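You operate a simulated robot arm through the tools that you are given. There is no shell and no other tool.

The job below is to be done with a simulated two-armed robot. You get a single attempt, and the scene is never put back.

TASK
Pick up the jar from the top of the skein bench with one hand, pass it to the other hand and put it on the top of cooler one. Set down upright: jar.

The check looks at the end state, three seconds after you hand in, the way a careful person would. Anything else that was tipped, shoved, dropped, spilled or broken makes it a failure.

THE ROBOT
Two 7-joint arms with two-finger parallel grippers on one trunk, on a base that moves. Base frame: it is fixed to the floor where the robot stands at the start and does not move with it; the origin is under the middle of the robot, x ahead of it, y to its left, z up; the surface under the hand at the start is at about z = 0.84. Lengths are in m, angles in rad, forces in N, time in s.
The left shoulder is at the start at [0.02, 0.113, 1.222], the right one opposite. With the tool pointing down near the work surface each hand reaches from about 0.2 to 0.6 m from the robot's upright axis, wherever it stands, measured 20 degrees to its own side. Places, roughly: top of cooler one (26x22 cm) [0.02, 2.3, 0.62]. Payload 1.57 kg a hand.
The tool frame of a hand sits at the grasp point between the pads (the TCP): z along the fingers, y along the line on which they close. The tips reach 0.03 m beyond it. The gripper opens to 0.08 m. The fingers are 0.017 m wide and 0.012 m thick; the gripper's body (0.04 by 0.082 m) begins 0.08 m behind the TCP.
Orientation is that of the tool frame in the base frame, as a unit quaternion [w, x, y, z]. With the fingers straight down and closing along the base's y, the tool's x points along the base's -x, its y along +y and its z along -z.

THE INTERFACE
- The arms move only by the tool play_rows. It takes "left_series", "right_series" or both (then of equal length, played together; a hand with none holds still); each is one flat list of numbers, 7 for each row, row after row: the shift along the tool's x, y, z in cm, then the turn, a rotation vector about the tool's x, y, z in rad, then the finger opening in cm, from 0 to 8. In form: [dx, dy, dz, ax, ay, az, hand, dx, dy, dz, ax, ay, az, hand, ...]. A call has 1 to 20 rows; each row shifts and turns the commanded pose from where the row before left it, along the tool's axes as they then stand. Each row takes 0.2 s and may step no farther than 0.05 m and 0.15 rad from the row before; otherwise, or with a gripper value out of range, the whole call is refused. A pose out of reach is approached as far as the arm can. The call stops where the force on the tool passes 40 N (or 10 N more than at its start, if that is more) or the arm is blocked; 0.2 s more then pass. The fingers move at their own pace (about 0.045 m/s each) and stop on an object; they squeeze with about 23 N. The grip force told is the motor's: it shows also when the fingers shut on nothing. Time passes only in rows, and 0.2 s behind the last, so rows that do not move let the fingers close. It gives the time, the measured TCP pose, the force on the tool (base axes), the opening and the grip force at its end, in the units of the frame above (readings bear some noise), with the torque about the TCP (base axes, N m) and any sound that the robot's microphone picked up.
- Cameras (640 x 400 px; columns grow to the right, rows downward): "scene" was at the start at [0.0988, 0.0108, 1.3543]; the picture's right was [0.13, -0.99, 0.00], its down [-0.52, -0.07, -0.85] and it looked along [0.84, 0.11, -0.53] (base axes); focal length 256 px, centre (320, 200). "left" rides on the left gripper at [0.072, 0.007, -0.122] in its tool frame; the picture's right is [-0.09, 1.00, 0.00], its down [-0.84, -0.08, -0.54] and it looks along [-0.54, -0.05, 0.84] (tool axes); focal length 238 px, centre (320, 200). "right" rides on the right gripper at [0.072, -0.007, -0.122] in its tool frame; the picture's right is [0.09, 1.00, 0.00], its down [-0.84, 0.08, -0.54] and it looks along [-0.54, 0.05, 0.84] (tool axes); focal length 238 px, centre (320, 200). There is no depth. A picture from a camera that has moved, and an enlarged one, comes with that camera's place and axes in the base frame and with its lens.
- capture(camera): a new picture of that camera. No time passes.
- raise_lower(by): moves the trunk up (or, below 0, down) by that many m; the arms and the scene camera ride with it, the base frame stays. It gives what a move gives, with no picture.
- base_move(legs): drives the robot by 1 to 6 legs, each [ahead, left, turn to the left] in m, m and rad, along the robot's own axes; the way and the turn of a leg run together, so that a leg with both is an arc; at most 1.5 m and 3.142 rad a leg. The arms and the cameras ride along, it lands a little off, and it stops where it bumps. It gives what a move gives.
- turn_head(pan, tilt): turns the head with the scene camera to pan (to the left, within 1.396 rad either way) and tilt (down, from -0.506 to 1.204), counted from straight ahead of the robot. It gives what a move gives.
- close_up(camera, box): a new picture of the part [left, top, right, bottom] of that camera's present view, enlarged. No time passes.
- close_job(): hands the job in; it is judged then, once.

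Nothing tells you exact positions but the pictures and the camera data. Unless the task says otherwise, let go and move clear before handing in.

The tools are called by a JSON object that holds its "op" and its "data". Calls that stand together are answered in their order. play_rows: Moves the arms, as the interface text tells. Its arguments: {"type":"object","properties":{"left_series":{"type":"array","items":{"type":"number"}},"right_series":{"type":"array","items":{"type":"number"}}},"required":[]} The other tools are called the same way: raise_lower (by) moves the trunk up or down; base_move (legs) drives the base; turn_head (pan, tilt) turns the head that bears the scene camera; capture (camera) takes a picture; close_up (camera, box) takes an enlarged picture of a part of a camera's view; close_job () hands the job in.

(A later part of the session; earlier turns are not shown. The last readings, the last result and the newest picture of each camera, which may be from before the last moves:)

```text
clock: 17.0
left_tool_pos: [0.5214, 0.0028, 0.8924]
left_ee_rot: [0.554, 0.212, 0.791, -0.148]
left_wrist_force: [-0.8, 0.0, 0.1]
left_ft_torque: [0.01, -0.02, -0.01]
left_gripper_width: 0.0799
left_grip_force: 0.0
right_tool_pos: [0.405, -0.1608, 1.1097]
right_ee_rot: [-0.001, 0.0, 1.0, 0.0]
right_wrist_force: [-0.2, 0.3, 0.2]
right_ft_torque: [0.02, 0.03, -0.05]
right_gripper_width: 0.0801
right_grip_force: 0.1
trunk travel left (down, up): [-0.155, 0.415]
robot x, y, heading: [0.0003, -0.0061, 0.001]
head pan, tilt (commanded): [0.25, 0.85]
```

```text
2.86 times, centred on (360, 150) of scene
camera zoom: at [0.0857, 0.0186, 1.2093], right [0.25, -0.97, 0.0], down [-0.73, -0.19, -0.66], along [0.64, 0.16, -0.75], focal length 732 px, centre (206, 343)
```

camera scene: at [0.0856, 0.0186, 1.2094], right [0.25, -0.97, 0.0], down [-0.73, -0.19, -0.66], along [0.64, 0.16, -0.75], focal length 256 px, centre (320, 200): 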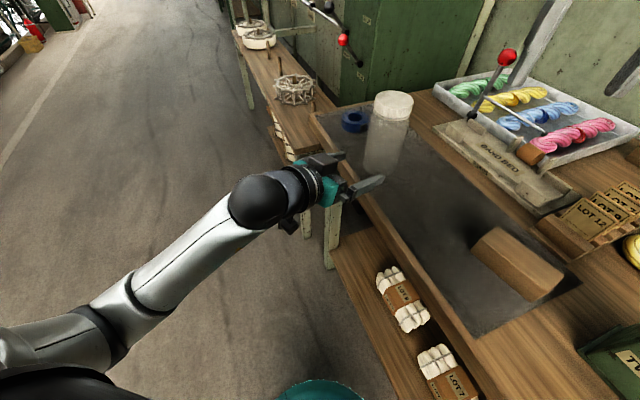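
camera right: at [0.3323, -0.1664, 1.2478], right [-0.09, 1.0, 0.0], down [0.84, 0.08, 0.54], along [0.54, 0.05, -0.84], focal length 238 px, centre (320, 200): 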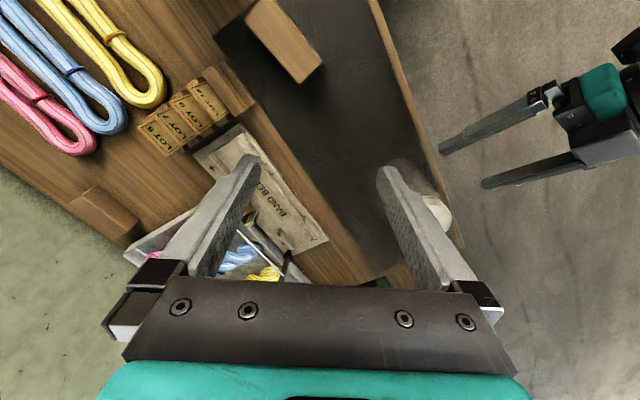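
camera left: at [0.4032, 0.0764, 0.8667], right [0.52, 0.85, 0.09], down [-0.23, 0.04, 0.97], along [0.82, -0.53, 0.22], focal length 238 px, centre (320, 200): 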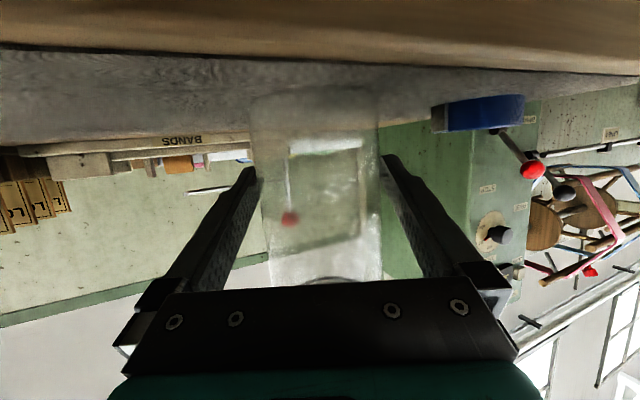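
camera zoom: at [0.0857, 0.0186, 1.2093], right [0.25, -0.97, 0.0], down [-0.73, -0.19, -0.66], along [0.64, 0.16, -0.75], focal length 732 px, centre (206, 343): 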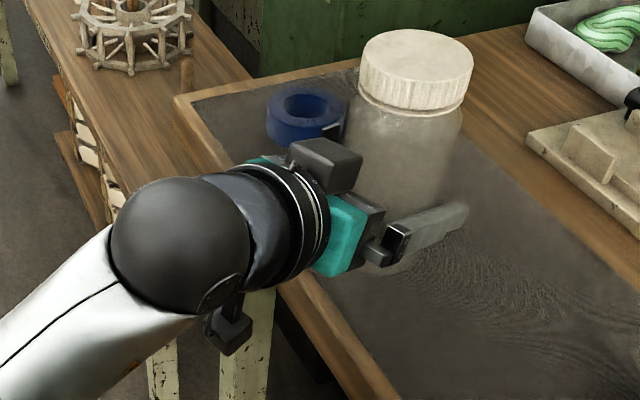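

No contact so far and the jar hasn't moved. I'll close the left gripper on it.

{"op": "play_rows", "data": {"left_series": [0, 0, 0, 0, 0, 0, 4, 0, 0, 0, 0, 0, 0, 4, 0, 0, 0, 0, 0, 0, 4, 0, 0, 0, 0, 0, 0, 4]}}

{"op": "close_up", "data": {"camera": "scene", "box": [280, 80, 440, 220]}}

{"op": "capture", "data": {"camera": "left"}}

```text
clock: 18.0
left_tool_pos: [0.5208, 0.001, 0.8925]
left_ee_rot: [0.555, 0.212, 0.791, -0.148]
left_wrist_force: [-0.4, 0.6, -0.3]
left_ft_torque: [0.02, -0.02, -0.02]
left_gripper_width: 0.0702
left_grip_force: 23.1
right_tool_pos: [0.4047, -0.1612, 1.1091]
right_ee_rot: [0.0, 0.0, 1.0, -0.001]
right_wrist_force: [-0.3, 0.4, -0.5]
right_ft_torque: [0.0, -0.01, 0.0]
right_gripper_width: 0.08
right_grip_force: 0.0
trunk travel left (down, up): [-0.155, 0.415]
robot x, y, heading: [0.0005, 0.003, 0.001]
head pan, tilt (commanded): [0.25, 0.85]
```

```text
2.86 times, centred on (360, 150) of scene
camera zoom: at [0.0857, 0.0186, 1.2093], right [0.25, -0.97, 0.0], down [-0.73, -0.19, -0.66], along [0.64, 0.16, -0.75], focal length 732 px, centre (206, 343)
```

zoom: 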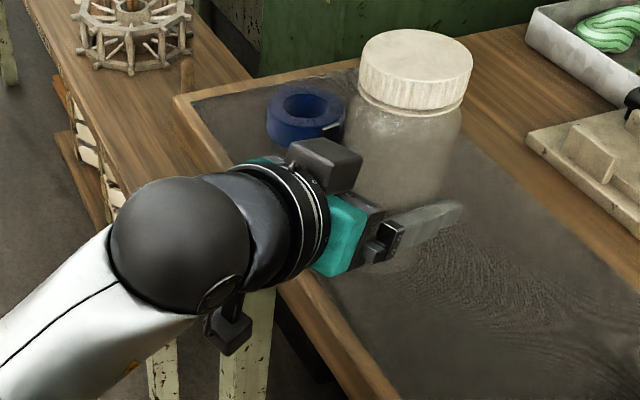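

```text
taken
camera left: at [0.4031, 0.0764, 0.8668], right [0.52, 0.85, 0.09], down [-0.23, 0.04, 0.97], along [0.82, -0.53, 0.22], focal length 238 px, centre (320, 200)
```

left: 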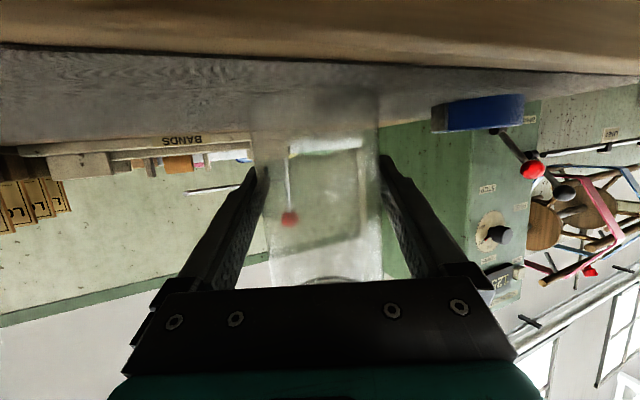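

The left gripper holds at 7.0 cm with 23 N. I'll lift 2 cm slowly and check that the jar comes with it.

{"op": "play_rows", "data": {"left_series": [-0.47, 0, -0.17, 0, 0, 0, 4, -0.47, 0, -0.17, 0, 0, 0, 4, -0.47, 0, -0.17, 0, 0, 0, 4, -0.47, 0, -0.17, 0, 0, 0, 4, 0, 0, 0, 0, 0, 0, 4]}}

{"op": "close_up", "data": {"camera": "scene", "box": [280, 80, 440, 220]}}

{"op": "capture", "data": {"camera": "left"}}

```text
clock: 19.2
left_tool_pos: [0.5217, 0.0007, 0.9116]
left_ee_rot: [0.554, 0.211, 0.791, -0.148]
left_wrist_force: [-0.2, 0.2, -1.7]
left_ft_torque: [0.03, -0.01, -0.04]
left_gripper_width: 0.0703
left_grip_force: 23.1
right_tool_pos: [0.4046, -0.1604, 1.11]
right_ee_rot: [0.001, 0.001, 1.0, 0.0]
right_wrist_force: [-0.3, 0.7, 0.0]
right_ft_torque: [-0.01, -0.02, 0.0]
right_gripper_width: 0.0801
right_grip_force: 0.1
trunk travel left (down, up): [-0.155, 0.415]
robot x, y, heading: [-0.0, 0.0036, -0.002]
head pan, tilt (commanded): [0.25, 0.85]
```

```text
2.86 times, centred on (360, 150) of scene
camera zoom: at [0.0857, 0.0186, 1.2093], right [0.25, -0.97, 0.0], down [-0.73, -0.19, -0.66], along [0.64, 0.16, -0.75], focal length 732 px, centre (206, 343)
```

zoom: 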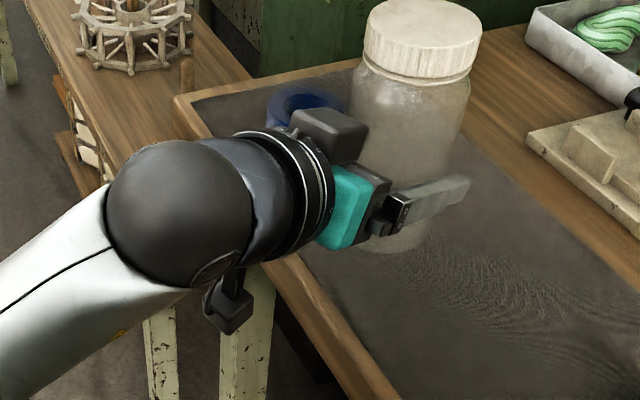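

```text
taken
camera left: at [0.4032, 0.0765, 0.8869], right [0.52, 0.85, 0.09], down [-0.23, 0.04, 0.97], along [0.82, -0.53, 0.22], focal length 238 px, centre (320, 200)
```

left: 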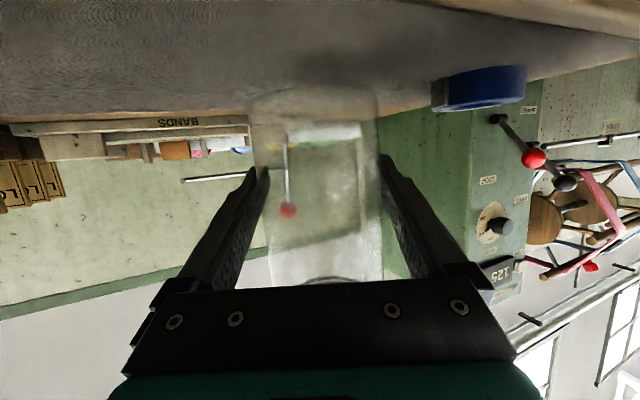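

The jar is up and level, weighing only about 0.15 kg. I'll raise the trunk to clear the bench, then drive left into open floor for the hand-over.

{"op": "raise_lower", "data": {"by": 0.17}}

{"op": "base_move", "data": {"legs": [[-0.05, 0.5, 0.0]]}}

{"op": "turn_head", "data": {"pan": 0.0, "tilt": 0.6}}

{"op": "capture", "data": {"camera": "scene"}}

{"op": "capture", "data": {"camera": "right"}}

```text
clock: 21.2
left_tool_pos: [0.5215, 0.0012, 1.082]
left_ee_rot: [0.554, 0.212, 0.791, -0.149]
left_wrist_force: [0.2, -0.9, -1.5]
left_ft_torque: [0.03, -0.01, 0.03]
left_gripper_width: 0.0704
left_grip_force: 23.1
right_tool_pos: [0.4051, -0.1602, 1.2805]
right_ee_rot: [0.0, 0.0, 1.0, 0.0]
right_wrist_force: [0.0, -0.4, -0.7]
right_ft_torque: [0.0, 0.03, 0.02]
right_gripper_width: 0.08
right_grip_force: 0.1
trunk travel left (down, up): [-0.325, 0.245]
robot x, y, heading: [-0.0013, 0.0019, 0.002]
head pan, tilt (commanded): [0.25, 0.85]
```

```text
clock: 24.1
left_tool_pos: [0.4729, 0.4937, 1.0825]
left_ee_rot: [0.554, 0.212, 0.791, -0.149]
left_wrist_force: [-0.2, 0.2, -0.9]
left_ft_torque: [-0.01, 0.03, 0.01]
left_gripper_width: 0.0704
left_grip_force: 23.2
right_tool_pos: [0.3552, 0.3324, 1.2794]
right_ee_rot: [-0.001, 0.0, 1.0, 0.0]
right_wrist_force: [-0.3, 0.0, 0.5]
right_ft_torque: [0.0, -0.02, 0.01]
right_gripper_width: 0.0798
right_grip_force: 0.0
trunk travel left (down, up): [-0.325, 0.245]
robot x, y, heading: [-0.0498, 0.4915, -0.002]
head pan, tilt (commanded): [0.25, 0.85]
```

```text
clock: 24.9
left_tool_pos: [0.4724, 0.494, 1.0817]
left_ee_rot: [0.554, 0.212, 0.791, -0.149]
left_wrist_force: [0.1, 0.9, -0.9]
left_ft_torque: [0.0, -0.01, -0.01]
left_gripper_width: 0.0705
left_grip_force: 22.8
right_tool_pos: [0.355, 0.331, 1.2804]
right_ee_rot: [0.001, 0.001, 1.0, 0.0]
right_wrist_force: [0.5, 0.7, -0.6]
right_ft_torque: [0.03, -0.01, -0.02]
right_gripper_width: 0.0799
right_grip_force: 0.0
trunk travel left (down, up): [-0.325, 0.245]
robot x, y, heading: [-0.0507, 0.4917, 0.0]
head pan, tilt (commanded): [0.0, 0.6]
```

```text
taken
camera scene: at [0.0489, 0.4927, 1.4001], right [0.0, -1.0, 0.0], down [-0.57, 0.0, -0.82], along [0.82, 0.0, -0.57], focal length 256 px, centre (320, 200)
```

scene: 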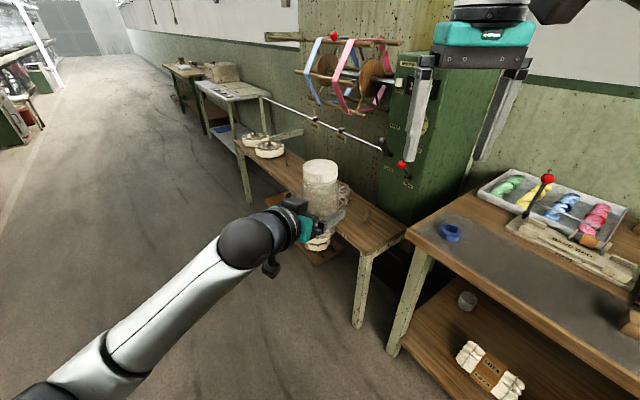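

```text
taken
camera right: at [0.2829, 0.326, 1.4015], right [-0.09, 1.0, 0.0], down [0.84, 0.08, 0.54], along [0.54, 0.05, -0.84], focal length 238 px, centre (320, 200)
```

right: 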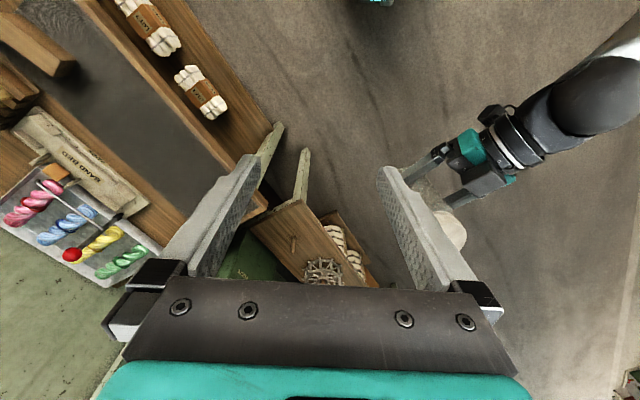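

The jar is held upright over open floor, its axis at about (0.476, 0.492) and its lid top near z≈1.177. Next I'll bring the right hand over it, fingers down, with the closing axis parallel to the left hand's.

{"op": "play_rows", "data": {"right_series": [0, 0, 0, 0, 0, 0.1309, 8, 0, 0, 0, 0, 0, 0.1309, 8, 0, 0, 0, 0, 0, 0.1309, 8, 0, 0, 0, 0, 0, 0.1309, 8, -0.5, 3.0, 0, 0, 0, 0, 8, -0.5, 3.0, 0, 0, 0, 0, 8, -0.5, 3.0, 0, 0, 0, 0, 8, -0.5, 3.0, 0, 0, 0, 0, 8, 0, 0, 0, 0, 0, 0, 8]}}

{"op": "capture", "data": {"camera": "right"}}

{"op": "capture", "data": {"camera": "scene"}}

```text
clock: 26.9
left_tool_pos: [0.4721, 0.4936, 1.0821]
left_ee_rot: [0.553, 0.213, 0.791, -0.15]
left_wrist_force: [0.6, 0.0, -1.1]
left_ft_torque: [0.01, 0.0, -0.01]
left_gripper_width: 0.0705
left_grip_force: 23.1
right_tool_pos: [0.432, 0.4247, 1.2794]
right_ee_rot: [0.0, 0.26, 0.966, 0.0]
right_wrist_force: [0.2, -0.3, 0.2]
right_ft_torque: [-0.02, -0.02, -0.03]
right_gripper_width: 0.0801
right_grip_force: 0.1
trunk travel left (down, up): [-0.325, 0.245]
robot x, y, heading: [-0.0479, 0.4962, 0.002]
head pan, tilt (commanded): [0.0, 0.6]
```

```text
taken
camera right: at [0.3662, 0.4553, 1.4012], right [0.42, 0.91, 0.0], down [0.76, -0.35, 0.54], along [0.49, -0.23, -0.84], focal length 238 px, centre (320, 200)
```

right: 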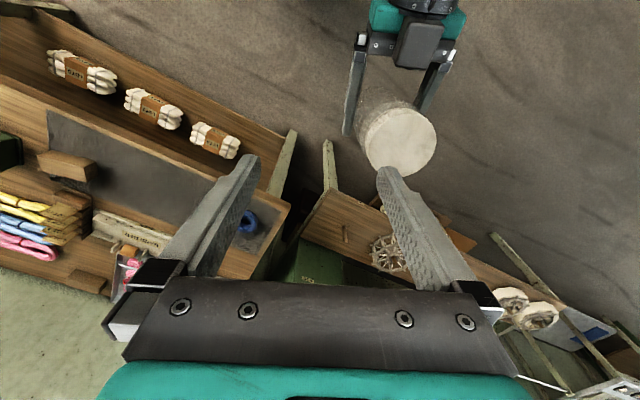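

```text
taken
camera scene: at [0.0488, 0.4921, 1.4002], right [0.0, -1.0, 0.0], down [-0.56, 0.0, -0.83], along [0.83, 0.0, -0.56], focal length 256 px, centre (320, 200)
```

scene: 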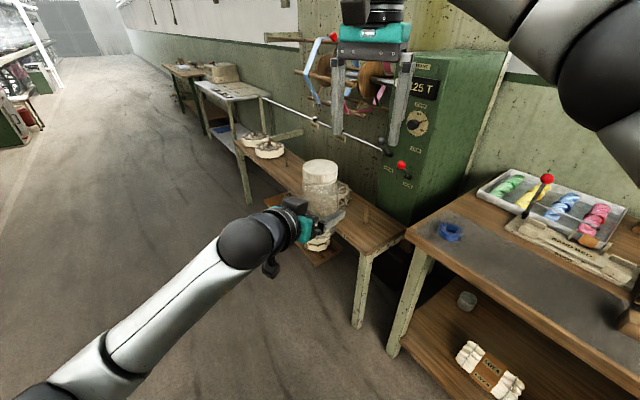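

I'll zoom the right camera on the lid to fix where it lies relative to the right hand.

{"op": "close_up", "data": {"camera": "right", "box": [330, 80, 470, 190]}}

{"op": "close_up", "data": {"camera": "scene", "box": [270, 140, 370, 260]}}

```text
3.64 times, centred on (400, 135) of right
camera zoom: at [0.3662, 0.4553, 1.4012], right [0.42, 0.91, 0.0], down [0.76, -0.35, 0.54], along [0.49, -0.23, -0.84], focal length 867 px, centre (29, 436)
```

zoom: 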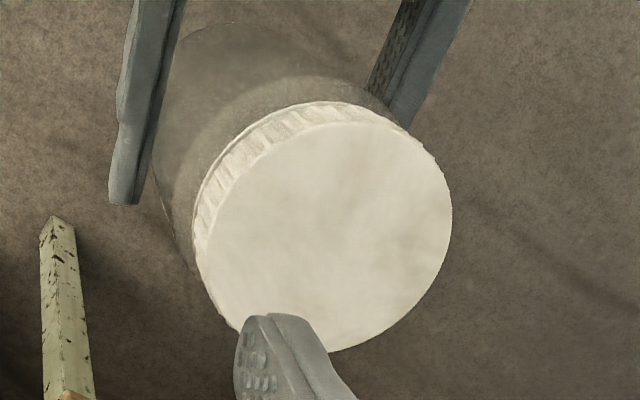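

```text
3.33 times, centred on (320, 200) of scene
camera zoom: at [0.0488, 0.4921, 1.4002], right [0.0, -1.0, 0.0], down [-0.56, 0.0, -0.83], along [0.83, 0.0, -0.56], focal length 854 px, centre (320, 200)
```

zoom: 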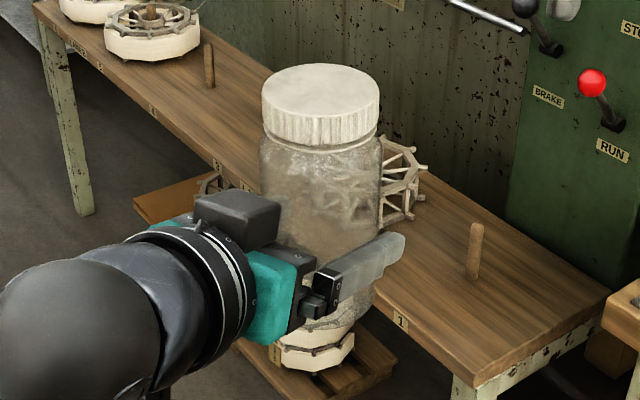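

The measurements agree on a lid centre near (0.476, 0.492, 1.177). I'll move the right hand directly above it.

{"op": "play_rows", "data": {"right_series": [-0.15, 2.7, 0, 0, 0, 0, 8, -0.15, 2.7, 0, 0, 0, 0, 8, -0.15, 2.7, 0, 0, 0, 0, 8, 0, 0, 0, 0, 0, 0, 8]}}

{"op": "capture", "data": {"camera": "right"}}

{"op": "capture", "data": {"camera": "scene"}}

```text
clock: 27.9
left_tool_pos: [0.4718, 0.4943, 1.0829]
left_ee_rot: [0.554, 0.213, 0.791, -0.149]
left_wrist_force: [0.1, -0.9, -0.2]
left_ft_torque: [-0.04, 0.01, -0.03]
left_gripper_width: 0.0703
left_grip_force: 22.8
right_tool_pos: [0.4615, 0.4878, 1.2752]
right_ee_rot: [0.0, 0.26, 0.966, 0.0]
right_wrist_force: [-0.2, 0.4, 0.9]
right_ft_torque: [-0.04, 0.03, 0.0]
right_gripper_width: 0.08
right_grip_force: 0.1
right hand out of reach, approached as far as the arm can: row 3
trunk travel left (down, up): [-0.325, 0.245]
robot x, y, heading: [-0.0504, 0.4884, -0.003]
head pan, tilt (commanded): [0.0, 0.6]
```

```text
taken
camera right: at [0.3955, 0.5194, 1.3959], right [0.42, 0.91, 0.0], down [0.76, -0.35, 0.54], along [0.49, -0.23, -0.84], focal length 238 px, centre (320, 200)
```

right: 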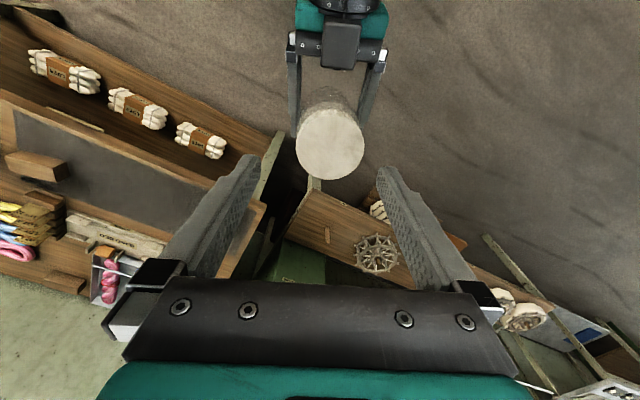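

```text
taken
camera scene: at [0.0488, 0.4931, 1.4002], right [0.0, -1.0, 0.0], down [-0.56, 0.0, -0.83], along [0.83, 0.0, -0.56], focal length 256 px, centre (320, 200)
```

scene: 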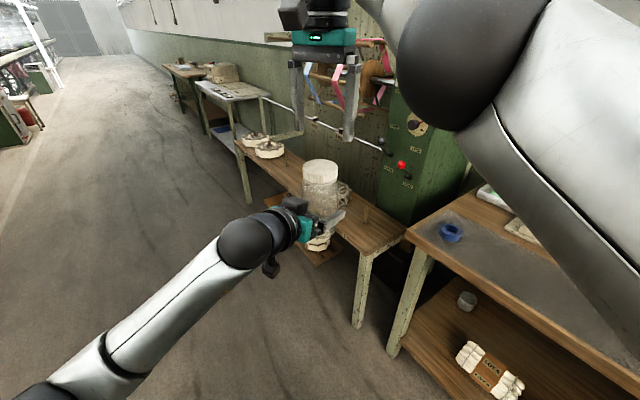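

The right hand is just short of reach there, so I'll bring the jar about 6 cm closer with the left hand, slowly and level.

{"op": "play_rows", "data": {"left_series": [0.32, -0.774, -0.882, 0, 0, 0, 4, 0.32, -0.774, -0.882, 0, 0, 0, 4, 0.32, -0.774, -0.882, 0, 0, 0, 4, 0.32, -0.774, -0.882, 0, 0, 0, 4, 0.32, -0.774, -0.882, 0, 0, 0, 4, 0, 0, 0, 0, 0, 0, 4]}}

{"op": "capture", "data": {"camera": "right"}}

{"op": "capture", "data": {"camera": "scene"}}

```text
clock: 29.3
left_tool_pos: [0.4485, 0.4943, 1.0791]
left_ee_rot: [0.553, 0.213, 0.791, -0.15]
left_wrist_force: [0.2, -0.7, -2.1]
left_ft_torque: [0.02, 0.0, 0.0]
left_gripper_width: 0.0699
left_grip_force: 23.0
left hand out of reach, approached as far as the arm can: row 2, 3, 4, 5
right_tool_pos: [0.4615, 0.4876, 1.2752]
right_ee_rot: [0.0, 0.26, 0.966, 0.0]
right_wrist_force: [0.1, -0.3, -0.4]
right_ft_torque: [0.01, -0.01, 0.01]
right_gripper_width: 0.0801
right_grip_force: 0.0
trunk travel left (down, up): [-0.325, 0.245]
robot x, y, heading: [-0.0471, 0.4951, -0.0]
head pan, tilt (commanded): [0.0, 0.6]
```

```text
taken
camera right: at [0.3958, 0.5186, 1.3959], right [0.42, 0.91, 0.0], down [0.76, -0.35, 0.54], along [0.49, -0.23, -0.84], focal length 238 px, centre (320, 200)
```

right: 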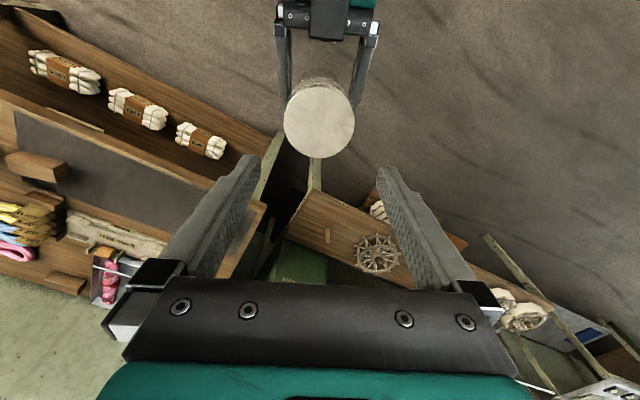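

```text
taken
camera scene: at [0.0489, 0.4926, 1.4002], right [0.0, -1.0, 0.0], down [-0.56, 0.0, -0.83], along [0.83, 0.0, -0.56], focal length 256 px, centre (320, 200)
```

scene: 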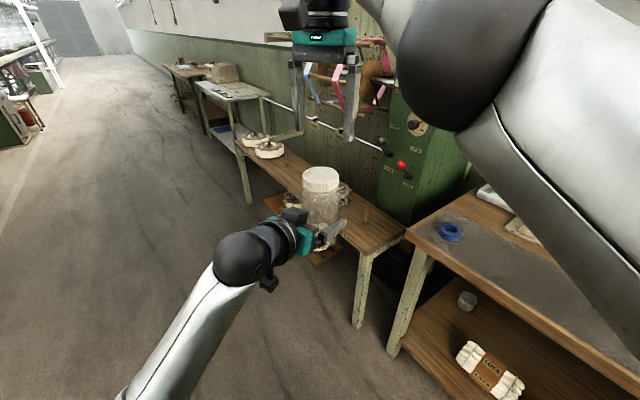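

The left arm stopped about 2.4 cm closer, which may be enough for the right hand. I'll measure the lid again from the right camera and the scene camera.

{"op": "close_up", "data": {"camera": "right", "box": [260, 60, 380, 170]}}

{"op": "close_up", "data": {"camera": "scene", "box": [260, 150, 380, 260]}}

```text
3.64 times, centred on (320, 115) of right
camera zoom: at [0.3958, 0.5186, 1.3959], right [0.42, 0.91, 0.0], down [0.76, -0.35, 0.54], along [0.49, -0.23, -0.84], focal length 867 px, centre (320, 509)
```

zoom: 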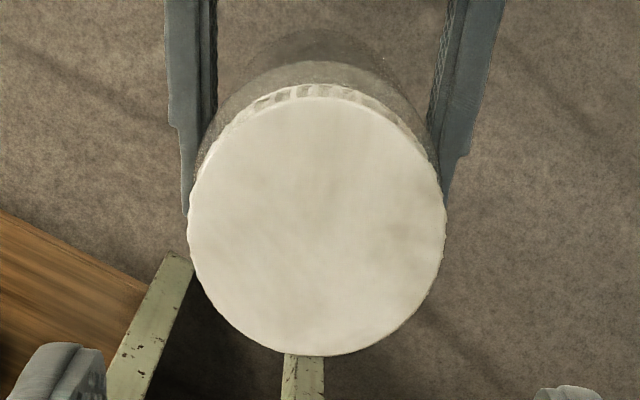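

```text
3.64 times, centred on (320, 205) of scene
camera zoom: at [0.0489, 0.4926, 1.4002], right [0.0, -1.0, 0.0], down [-0.56, 0.0, -0.83], along [0.83, 0.0, -0.56], focal length 932 px, centre (320, 182)
```

zoom: 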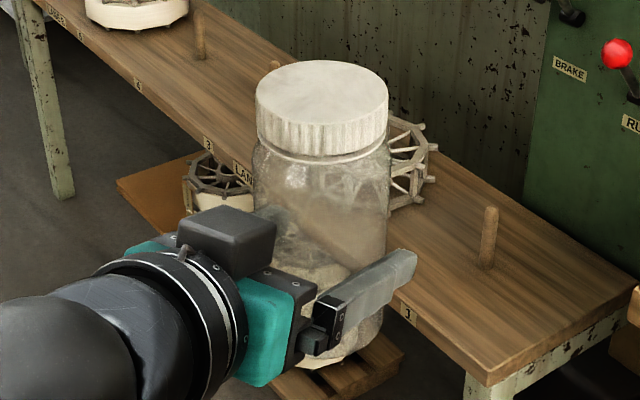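

The lid sits 2.4 mm to the -y side and about 1.1 cm to the +x side of the right tool axis. I'll correct that, lower until the tips are just above the lid, and recheck.

{"op": "play_rows", "data": {"right_series": [0.6, -0.12, 0, 0, 0, 0, 8, 0.55, -0.12, 0, 0, 0, 0, 8, 0, 0, 2.0, 0, 0, 0, 8, 0, 0, 2.0, 0, 0, 0, 8, 0, 0, 1.5, 0, 0, 0, 8, 0, 0, 0, 0, 0, 0, 8]}}

{"op": "capture", "data": {"camera": "right"}}

{"op": "capture", "data": {"camera": "scene"}}

```text
clock: 30.7
left_tool_pos: [0.4478, 0.4936, 1.0788]
left_ee_rot: [0.552, 0.214, 0.792, -0.15]
left_wrist_force: [-0.6, -0.1, -0.9]
left_ft_torque: [-0.01, -0.01, -0.03]
left_gripper_width: 0.0704
left_grip_force: 23.0
right_tool_pos: [0.4506, 0.4909, 1.2213]
right_ee_rot: [0.0, 0.261, 0.965, 0.0]
right_wrist_force: [0.2, -0.1, 0.8]
right_ft_torque: [0.0, 0.0, 0.01]
right_gripper_width: 0.0801
right_grip_force: 0.1
trunk travel left (down, up): [-0.325, 0.245]
robot x, y, heading: [-0.0478, 0.4933, -0.003]
head pan, tilt (commanded): [0.0, 0.6]
```

```text
taken
camera right: at [0.3845, 0.5226, 1.3416], right [0.42, 0.91, 0.0], down [0.76, -0.35, 0.54], along [0.49, -0.23, -0.84], focal length 238 px, centre (320, 200)
```

right: 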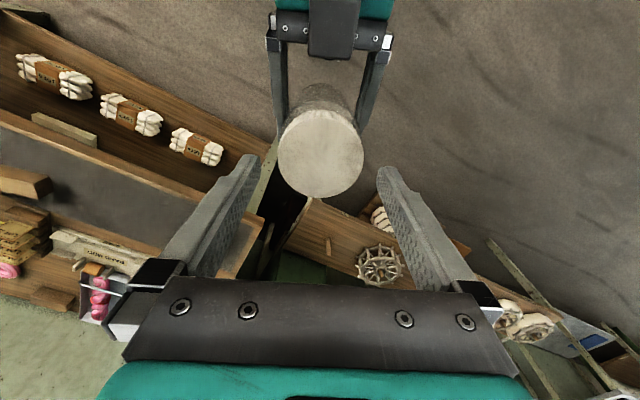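

```text
taken
camera scene: at [0.0488, 0.4927, 1.4002], right [0.0, -1.0, 0.0], down [-0.56, 0.0, -0.83], along [0.83, 0.0, -0.56], focal length 256 px, centre (320, 200)
```

scene: 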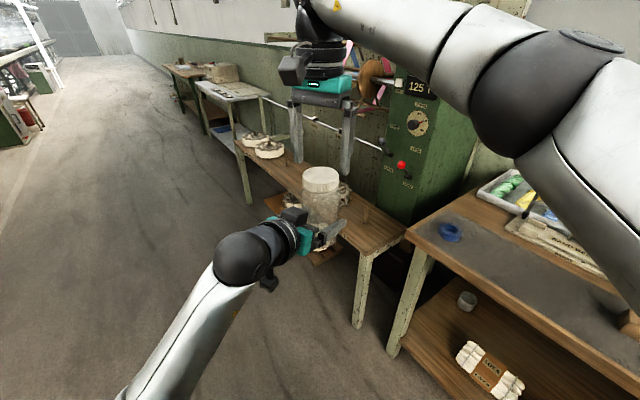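

{"op": "close_up", "data": {"camera": "right", "box": [250, 90, 390, 220]}}

{"op": "close_up", "data": {"camera": "scene", "box": [260, 60, 400, 260]}}

```text
3.08 times, centred on (320, 155) of right
camera zoom: at [0.3845, 0.5226, 1.3416], right [0.42, 0.91, 0.0], down [0.76, -0.35, 0.54], along [0.49, -0.23, -0.84], focal length 733 px, centre (320, 338)
```

zoom: 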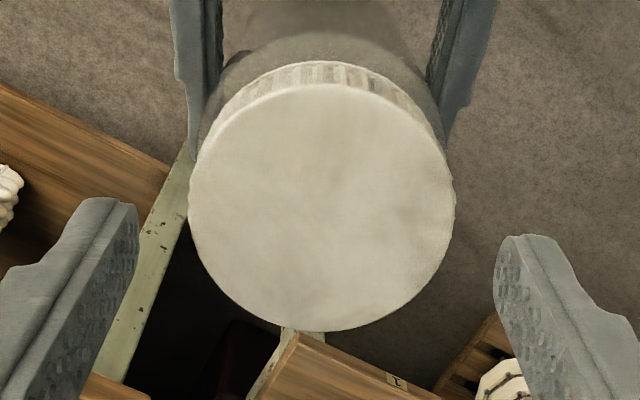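

```text
2.00 times, centred on (330, 160) of scene
camera zoom: at [0.0488, 0.4927, 1.4002], right [0.0, -1.0, 0.0], down [-0.56, 0.0, -0.83], along [0.83, 0.0, -0.56], focal length 513 px, centre (300, 280)
```

zoom: 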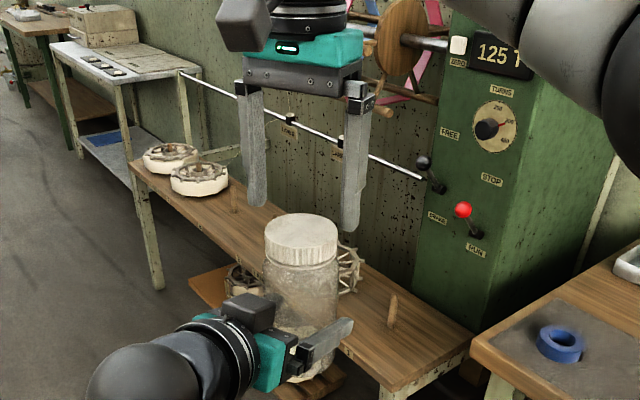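

The right hand is centred on the jar to within about a millimetre, with the tips just above the lid. I'll lower 4 cm around it and check forces.

{"op": "play_rows", "data": {"right_series": [0, 0, 1.0, 0, 0, 0, 8, 0, 0, 1.0, 0, 0, 0, 8, 0, 0, 1.0, 0, 0, 0, 8, 0, 0, 1.0, 0, 0, 0, 8, 0, 0, 0, 0, 0, 0, 8]}}

{"op": "capture", "data": {"camera": "right"}}

{"op": "close_up", "data": {"camera": "scene", "box": [260, 60, 400, 260]}}

```text
clock: 31.9
left_tool_pos: [0.4483, 0.4939, 1.0786]
left_ee_rot: [0.553, 0.212, 0.792, -0.15]
left_wrist_force: [0.2, 0.2, 0.2]
left_ft_torque: [-0.02, 0.02, 0.02]
left_gripper_width: 0.0702
left_grip_force: 22.9
right_tool_pos: [0.4515, 0.4912, 1.1797]
right_ee_rot: [0.001, 0.26, 0.965, 0.0]
right_wrist_force: [0.4, 0.0, -0.1]
right_ft_torque: [0.04, -0.02, 0.01]
right_gripper_width: 0.0799
right_grip_force: 0.1
trunk travel left (down, up): [-0.325, 0.245]
robot x, y, heading: [-0.0501, 0.4917, -0.002]
head pan, tilt (commanded): [0.0, 0.6]
```

```text
taken
camera right: at [0.385, 0.5226, 1.3012], right [0.42, 0.91, 0.0], down [0.76, -0.35, 0.54], along [0.49, -0.23, -0.84], focal length 238 px, centre (320, 200)
```

right: 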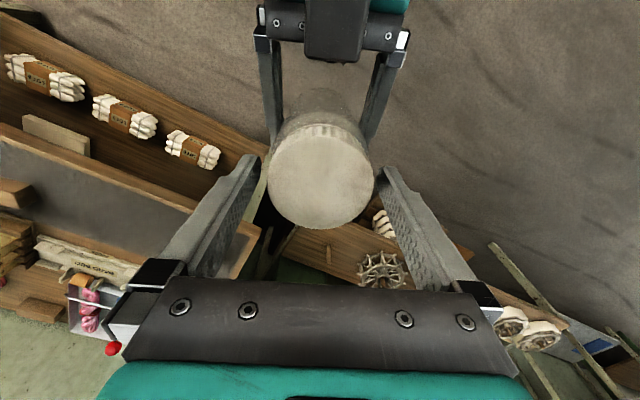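

```text
2.00 times, centred on (330, 160) of scene
camera zoom: at [0.0488, 0.4926, 1.4002], right [0.0, -1.0, 0.0], down [-0.56, 0.0, -0.83], along [0.83, 0.0, -0.56], focal length 513 px, centre (300, 280)
```

zoom: 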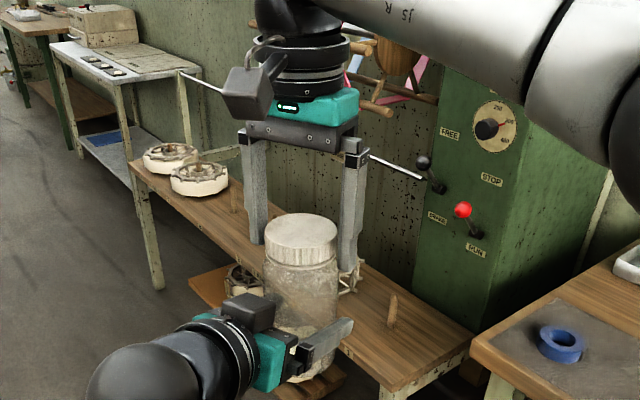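

The fingers straddle the lid evenly with no contact force. I'll lower the remaining 4.3 cm.

{"op": "play_rows", "data": {"right_series": [0, 0, 1.08, 0, 0, 0, 8, 0, 0, 1.08, 0, 0, 0, 8, 0, 0, 1.08, 0, 0, 0, 8, 0, 0, 1.06, 0, 0, 0, 8, 0, 0, 0, 0, 0, 0, 8]}}

{"op": "capture", "data": {"camera": "right"}}

{"op": "close_up", "data": {"camera": "scene", "box": [260, 60, 400, 260]}}

```text
clock: 33.1
left_tool_pos: [0.4486, 0.4933, 1.0774]
left_ee_rot: [0.553, 0.213, 0.791, -0.15]
left_wrist_force: [0.6, -0.2, -0.8]
left_ft_torque: [0.04, -0.02, 0.02]
left_gripper_width: 0.0704
left_grip_force: 23.2
right_tool_pos: [0.4517, 0.4916, 1.1367]
right_ee_rot: [-0.001, 0.261, 0.965, 0.0]
right_wrist_force: [0.7, -0.2, 0.5]
right_ft_torque: [-0.02, -0.01, -0.02]
right_gripper_width: 0.08
right_grip_force: 0.0
trunk travel left (down, up): [-0.325, 0.245]
robot x, y, heading: [-0.0515, 0.4962, -0.008]
head pan, tilt (commanded): [0.0, 0.6]
```

```text
taken
camera right: at [0.3846, 0.522, 1.2581], right [0.42, 0.91, 0.0], down [0.76, -0.35, 0.54], along [0.49, -0.23, -0.84], focal length 238 px, centre (320, 200)
```

right: 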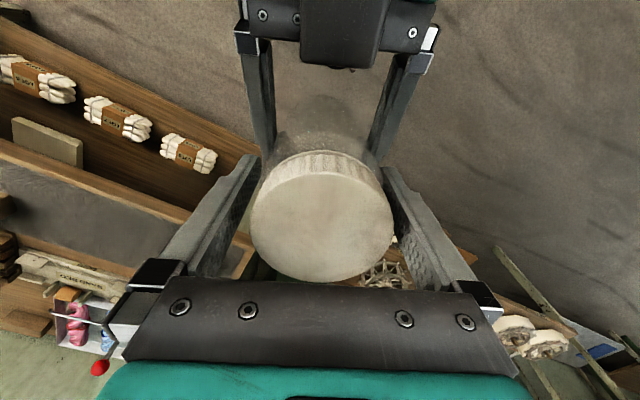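

```text
2.00 times, centred on (330, 160) of scene
camera zoom: at [0.0488, 0.4926, 1.4002], right [0.0, -1.0, 0.0], down [-0.56, 0.0, -0.83], along [0.83, 0.0, -0.56], focal length 513 px, centre (300, 280)
```

zoom: 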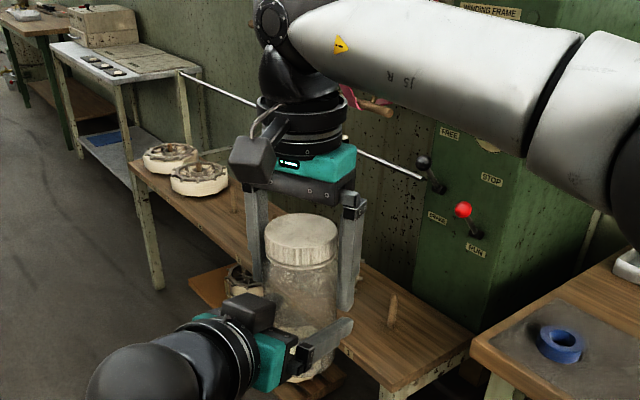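

Both hands are in place with the right fingers well around the upper jar. I'll close the right gripper while the left keeps holding.

{"op": "play_rows", "data": {"right_series": [0, 0, 0, 0, 0, 0, 4, 0, 0, 0, 0, 0, 0, 4, 0, 0, 0, 0, 0, 0, 4, 0, 0, 0, 0, 0, 0, 4]}}

{"op": "capture", "data": {"camera": "right"}}

{"op": "close_up", "data": {"camera": "scene", "box": [260, 60, 400, 260]}}

```text
clock: 34.1
left_tool_pos: [0.4469, 0.4935, 1.0785]
left_ee_rot: [0.552, 0.213, 0.792, -0.15]
left_wrist_force: [-4.1, -3.1, 0.0]
left_ft_torque: [0.1, -0.12, -0.06]
left_gripper_width: 0.0702
left_grip_force: 23.1
right_tool_pos: [0.4507, 0.4905, 1.1363]
right_ee_rot: [0.0, 0.26, 0.966, 0.0]
right_wrist_force: [4.0, 3.2, -1.2]
right_ft_torque: [0.05, -0.17, 0.07]
right_gripper_width: 0.0712
right_grip_force: 23.0
trunk travel left (down, up): [-0.325, 0.245]
robot x, y, heading: [-0.047, 0.4936, -0.003]
head pan, tilt (commanded): [0.0, 0.6]
```

```text
taken
camera right: at [0.3847, 0.5221, 1.2583], right [0.42, 0.91, 0.0], down [0.76, -0.35, 0.54], along [0.49, -0.23, -0.84], focal length 238 px, centre (320, 200)
```

right: 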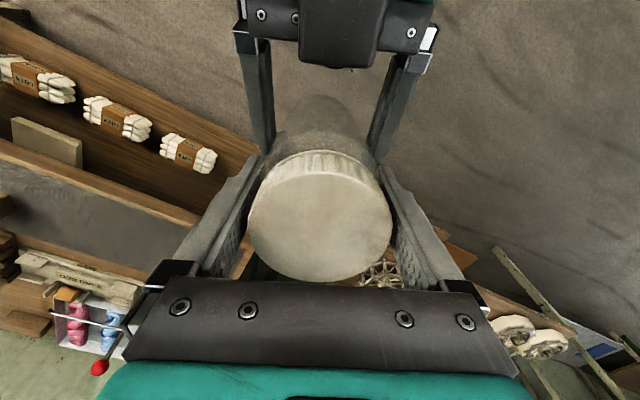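

```text
2.00 times, centred on (330, 160) of scene
camera zoom: at [0.0489, 0.4926, 1.4002], right [0.0, -1.0, 0.0], down [-0.56, 0.0, -0.83], along [0.83, 0.0, -0.56], focal length 513 px, centre (300, 280)
```

zoom: 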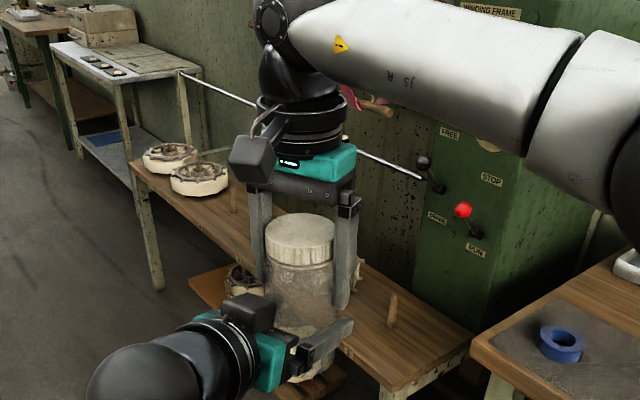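

Both hands hold the jar now, with only a few newtons between them. I'll open the left gripper while the right holds still.

{"op": "play_rows", "data": {"left_series": [0, 0, 0, 0, 0, 0, 8, 0, 0, 0, 0, 0, 0, 8, 0, 0, 0, 0, 0, 0, 8]}}

{"op": "capture", "data": {"camera": "left"}}

{"op": "capture", "data": {"camera": "right"}}

{"op": "close_up", "data": {"camera": "scene", "box": [260, 60, 400, 260]}}

```text
clock: 34.9
left_tool_pos: [0.4477, 0.4946, 1.0787]
left_ee_rot: [0.553, 0.213, 0.792, -0.15]
left_wrist_force: [0.8, -0.4, -0.3]
left_ft_torque: [0.04, -0.05, 0.01]
left_gripper_width: 0.0798
left_grip_force: 0.1
right_tool_pos: [0.4497, 0.491, 1.1366]
right_ee_rot: [0.0, 0.26, 0.966, 0.0]
right_wrist_force: [-0.1, -0.3, -1.0]
right_ft_torque: [-0.02, 0.01, -0.02]
right_gripper_width: 0.0709
right_grip_force: 23.3
trunk travel left (down, up): [-0.325, 0.245]
robot x, y, heading: [-0.0493, 0.4973, -0.001]
head pan, tilt (commanded): [0.0, 0.6]
```

```text
taken
camera left: at [0.3297, 0.5691, 1.0531], right [0.53, 0.85, 0.08], down [-0.23, 0.05, 0.97], along [0.82, -0.53, 0.22], focal length 238 px, centre (320, 200)
```

left: 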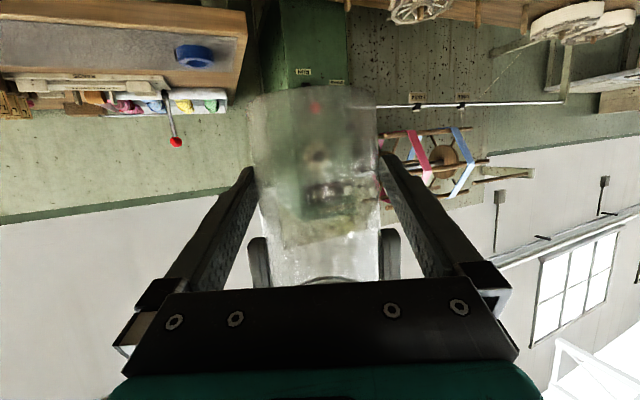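

```text
taken
camera right: at [0.3846, 0.5219, 1.2583], right [0.42, 0.91, 0.0], down [0.76, -0.35, 0.54], along [0.49, -0.23, -0.84], focal length 238 px, centre (320, 200)
```

right: 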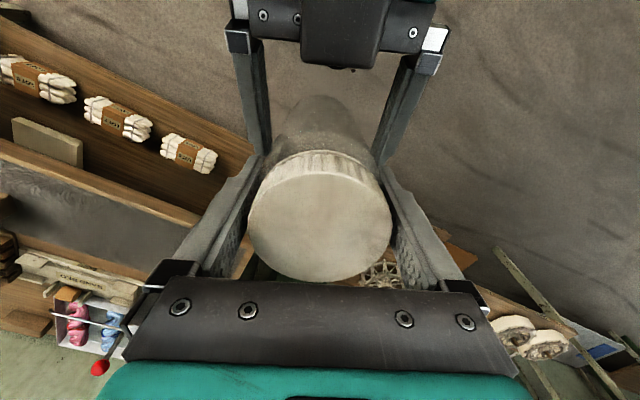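

```text
2.00 times, centred on (330, 160) of scene
camera zoom: at [0.0489, 0.4926, 1.4002], right [0.0, -1.0, 0.0], down [-0.56, 0.0, -0.83], along [0.83, 0.0, -0.56], focal length 513 px, centre (300, 280)
```

zoom: 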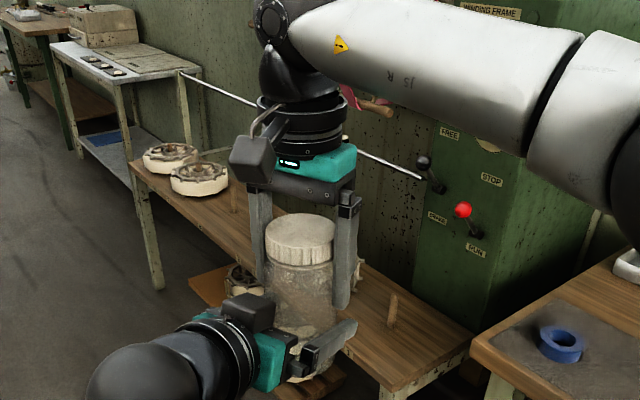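

The right hand holds the jar and the left is open. I'll check the clearance inside the left fingers before lifting the jar out.

{"op": "close_up", "data": {"camera": "left", "box": [220, 70, 420, 290]}}

```text
1.82 times, centred on (320, 180) of left
camera zoom: at [0.3297, 0.5691, 1.0531], right [0.53, 0.85, 0.08], down [-0.23, 0.05, 0.97], along [0.82, -0.53, 0.22], focal length 433 px, centre (320, 236)
```

zoom: 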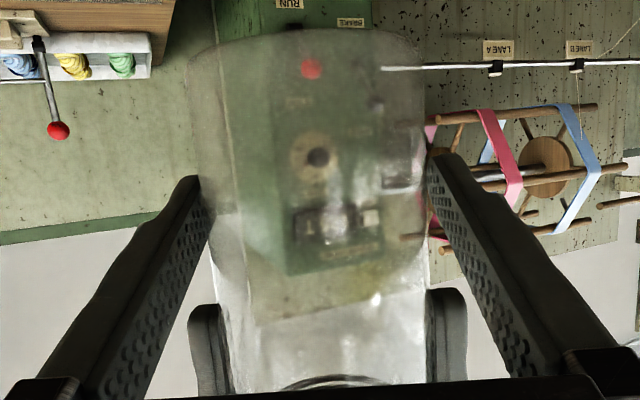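

The jar is centred between the open left fingers. I'll lift it straight up with the right hand, starting with a small step.

{"op": "play_rows", "data": {"right_series": [0, 0, -0.7, 0, 0, 0, 4, 0, 0, -0.8, 0, 0, 0, 4, 0, 0, -0.8, 0, 0, 0, 4, 0, 0, 0, 0, 0, 0, 4]}}

{"op": "close_up", "data": {"camera": "scene", "box": [260, 60, 400, 260]}}

```text
clock: 35.9
left_tool_pos: [0.4486, 0.4924, 1.0792]
left_ee_rot: [0.553, 0.213, 0.791, -0.151]
left_wrist_force: [0.1, -0.3, 0.1]
left_ft_torque: [0.0, 0.02, -0.01]
left_gripper_width: 0.0799
left_grip_force: 0.0
right_tool_pos: [0.4507, 0.4906, 1.1588]
right_ee_rot: [0.0, 0.26, 0.966, 0.0]
right_wrist_force: [-0.3, 1.2, -0.6]
right_ft_torque: [-0.01, 0.0, 0.04]
right_gripper_width: 0.0711
right_grip_force: 23.1
trunk travel left (down, up): [-0.325, 0.245]
robot x, y, heading: [-0.0511, 0.495, -0.003]
head pan, tilt (commanded): [0.0, 0.6]
```

```text
2.00 times, centred on (330, 160) of scene
camera zoom: at [0.0489, 0.4926, 1.4002], right [0.0, -1.0, 0.0], down [-0.56, 0.0, -0.83], along [0.83, 0.0, -0.56], focal length 513 px, centre (300, 280)
```

zoom: 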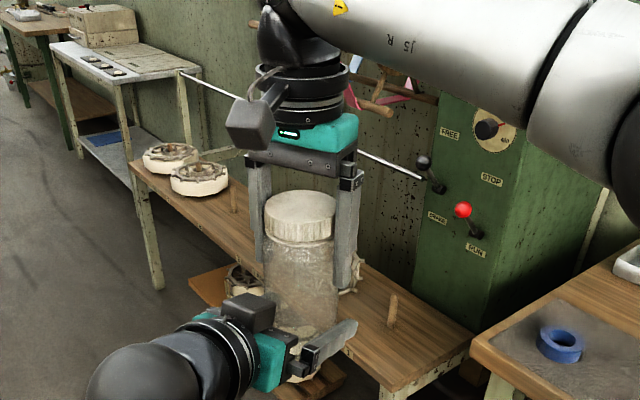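

The jar rises cleanly with the right hand. I'll lift it the rest of the way clear of the left fingers.

{"op": "play_rows", "data": {"right_series": [0, 0, -1.1, 0, 0, 0, 4, 0, 0, -1.1, 0, 0, 0, 4, 0, 0, -1.1, 0, 0, 0, 4, 0, 0, -1.1, 0, 0, 0, 4, 0, 0, -1.1, 0, 0, 0, 4, 0, 0, -1.1, 0, 0, 0, 4, 0, 0, 0, 0, 0, 0, 4]}}

{"op": "close_up", "data": {"camera": "scene", "box": [240, 40, 400, 260]}}

{"op": "capture", "data": {"camera": "left"}}

```text
clock: 37.5
left_tool_pos: [0.4481, 0.4928, 1.0773]
left_ee_rot: [0.553, 0.212, 0.792, -0.149]
left_wrist_force: [0.5, 0.1, 0.7]
left_ft_torque: [0.04, 0.02, -0.02]
left_gripper_width: 0.0803
left_grip_force: 0.1
right_tool_pos: [0.4497, 0.4906, 1.2252]
right_ee_rot: [0.0, 0.259, 0.966, 0.0]
right_wrist_force: [-0.3, 0.0, -1.1]
right_ft_torque: [-0.02, -0.03, -0.04]
right_gripper_width: 0.0709
right_grip_force: 22.6
trunk travel left (down, up): [-0.325, 0.245]
robot x, y, heading: [-0.0502, 0.4897, -0.002]
head pan, tilt (commanded): [0.0, 0.6]
```

```text
1.82 times, centred on (320, 150) of scene
camera zoom: at [0.0489, 0.4926, 1.4002], right [0.0, -1.0, 0.0], down [-0.56, 0.0, -0.83], along [0.83, 0.0, -0.57], focal length 466 px, centre (320, 291)
```

zoom: 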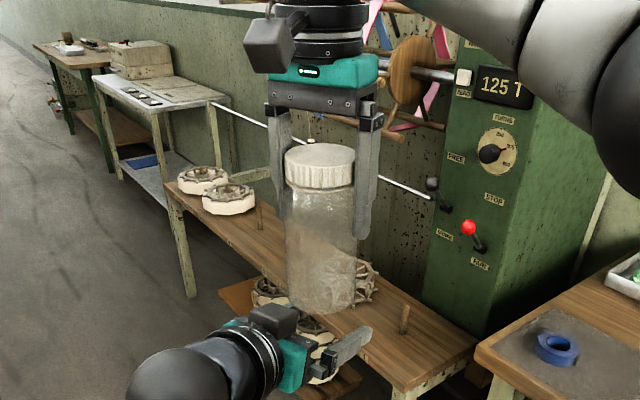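

```text
taken
camera left: at [0.3297, 0.569, 1.0531], right [0.53, 0.85, 0.08], down [-0.23, 0.05, 0.97], along [0.82, -0.53, 0.22], focal length 238 px, centre (320, 200)
```

left: 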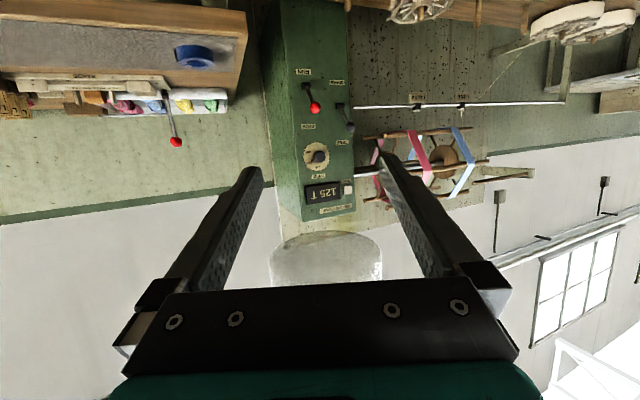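

The jar is well clear above the left fingers. I'll move the left hand out to the left, away from it.

{"op": "play_rows", "data": {"left_series": [0.85, 2.42, -1.18, 0, 0, 0, 8, 0.85, 2.42, -1.18, 0, 0, 0, 8, 0.85, 2.42, -1.18, 0, 0, 0, 8, 0.85, 2.42, -1.18, 0, 0, 0, 8, 0.85, 2.42, -1.18, 0, 0, 0, 8, 0, 0, 0, 0, 0, 0, 8]}}

{"op": "capture", "data": {"camera": "scene"}}

```text
clock: 38.9
left_tool_pos: [0.4476, 0.6346, 1.0588]
left_ee_rot: [0.554, 0.212, 0.791, -0.149]
left_wrist_force: [-0.8, 0.2, 0.8]
left_ft_torque: [0.03, 0.03, -0.01]
left_gripper_width: 0.08
left_grip_force: 0.0
right_tool_pos: [0.4508, 0.4898, 1.2256]
right_ee_rot: [0.0, 0.259, 0.966, 0.0]
right_wrist_force: [0.3, 0.8, -1.8]
right_ft_torque: [0.05, -0.01, 0.01]
right_gripper_width: 0.0712
right_grip_force: 23.2
trunk travel left (down, up): [-0.325, 0.245]
robot x, y, heading: [-0.0501, 0.4868, -0.009]
head pan, tilt (commanded): [0.0, 0.6]
```

```text
taken
camera scene: at [0.0489, 0.4924, 1.4002], right [0.0, -1.0, 0.0], down [-0.57, 0.0, -0.82], along [0.82, 0.0, -0.57], focal length 256 px, centre (320, 200)
```

scene: 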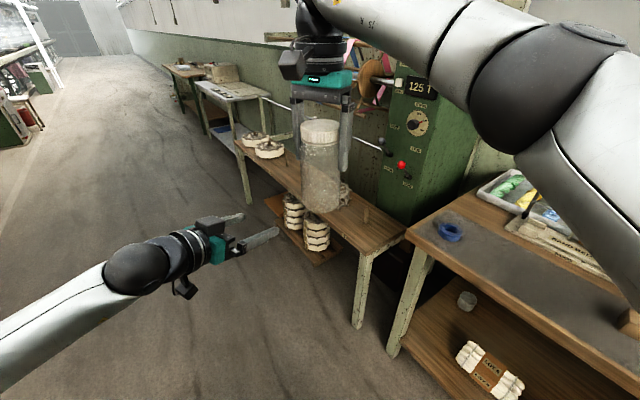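

The jar now hangs only from the right hand. I'll bring the right hand closer to the body and unwind its yaw, while the left hand folds back to pointing straight down.

{"op": "play_rows", "data": {"left_series": [0, 0, 0, 0, 0.1357, 0, 8, 0, 0, 0, 0, 0.1357, 0, 8, 0, 0, 0, 0, 0.1357, 0, 8, 0, 0, 0, 0, 0.1357, 0, 8, 0, 0, 0, 0, 0.1357, 0, 8, 0, 0, 0, 0, 0.1357, 0, 8, 0, 0, 0, 0, 0.1357, 0, 8, 0, 0, 0, 0, 0.1357, 0, 8, 0, 0, 0, 0, 0.1357, 0, 8, 0, 0, 0, 0, 0, 0, 8], "right_series": [0.586, -2.19, 0, 0, 0, 0, 4, 0.586, -2.19, 0, 0, 0, 0, 4, 0.586, -2.19, 0, 0, 0, 0, 4, 0.586, -2.19, 0, 0, 0, 0, 4, 0.586, -2.19, 0, 0, 0, 0, 4, 0, 0, 0, 0, 0, -0.131, 4, 0, 0, 0, 0, 0, -0.131, 4, 0, 0, 0, 0, 0, -0.131, 4, 0, 0, 0, 0, 0, -0.131, 4, 0, 0, 0, 0, 0, 0, 4]}}

{"op": "capture", "data": {"camera": "scene"}}

{"op": "capture", "data": {"camera": "right"}}

```text
clock: 41.1
left_tool_pos: [0.447, 0.6342, 1.0583]
left_ee_rot: [0.0, 0.259, 0.966, 0.0]
left_wrist_force: [-0.3, -0.5, -0.1]
left_ft_torque: [0.01, 0.0, -0.08]
left_gripper_width: 0.0801
left_grip_force: 0.1
right_tool_pos: [0.3694, 0.4127, 1.2271]
right_ee_rot: [0.0, 0.0, 1.0, 0.001]
right_wrist_force: [-0.4, 0.5, -1.2]
right_ft_torque: [0.02, 0.02, -0.03]
right_gripper_width: 0.071
right_grip_force: 23.2
trunk travel left (down, up): [-0.325, 0.245]
robot x, y, heading: [-0.0448, 0.4916, -0.004]
head pan, tilt (commanded): [0.0, 0.6]
```

```text
taken
camera scene: at [0.0487, 0.4929, 1.4002], right [0.0, -1.0, 0.0], down [-0.56, 0.0, -0.83], along [0.83, 0.0, -0.56], focal length 256 px, centre (320, 200)
```

scene: 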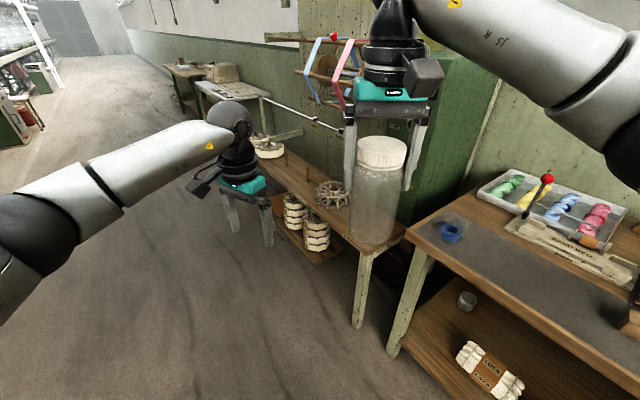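

```text
taken
camera right: at [0.2983, 0.4056, 1.3477], right [-0.09, 1.0, 0.0], down [0.84, 0.08, 0.54], along [0.54, 0.05, -0.84], focal length 238 px, centre (320, 200)
```

right: 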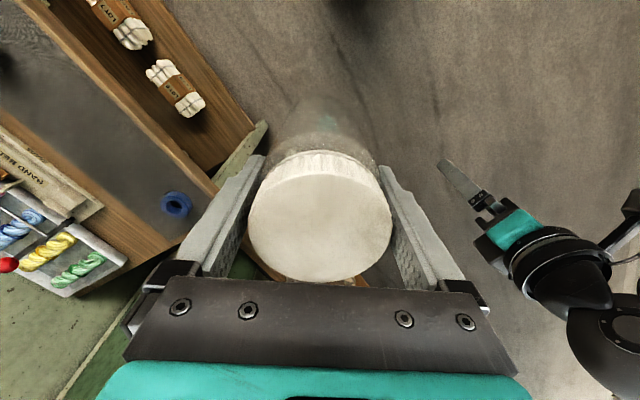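

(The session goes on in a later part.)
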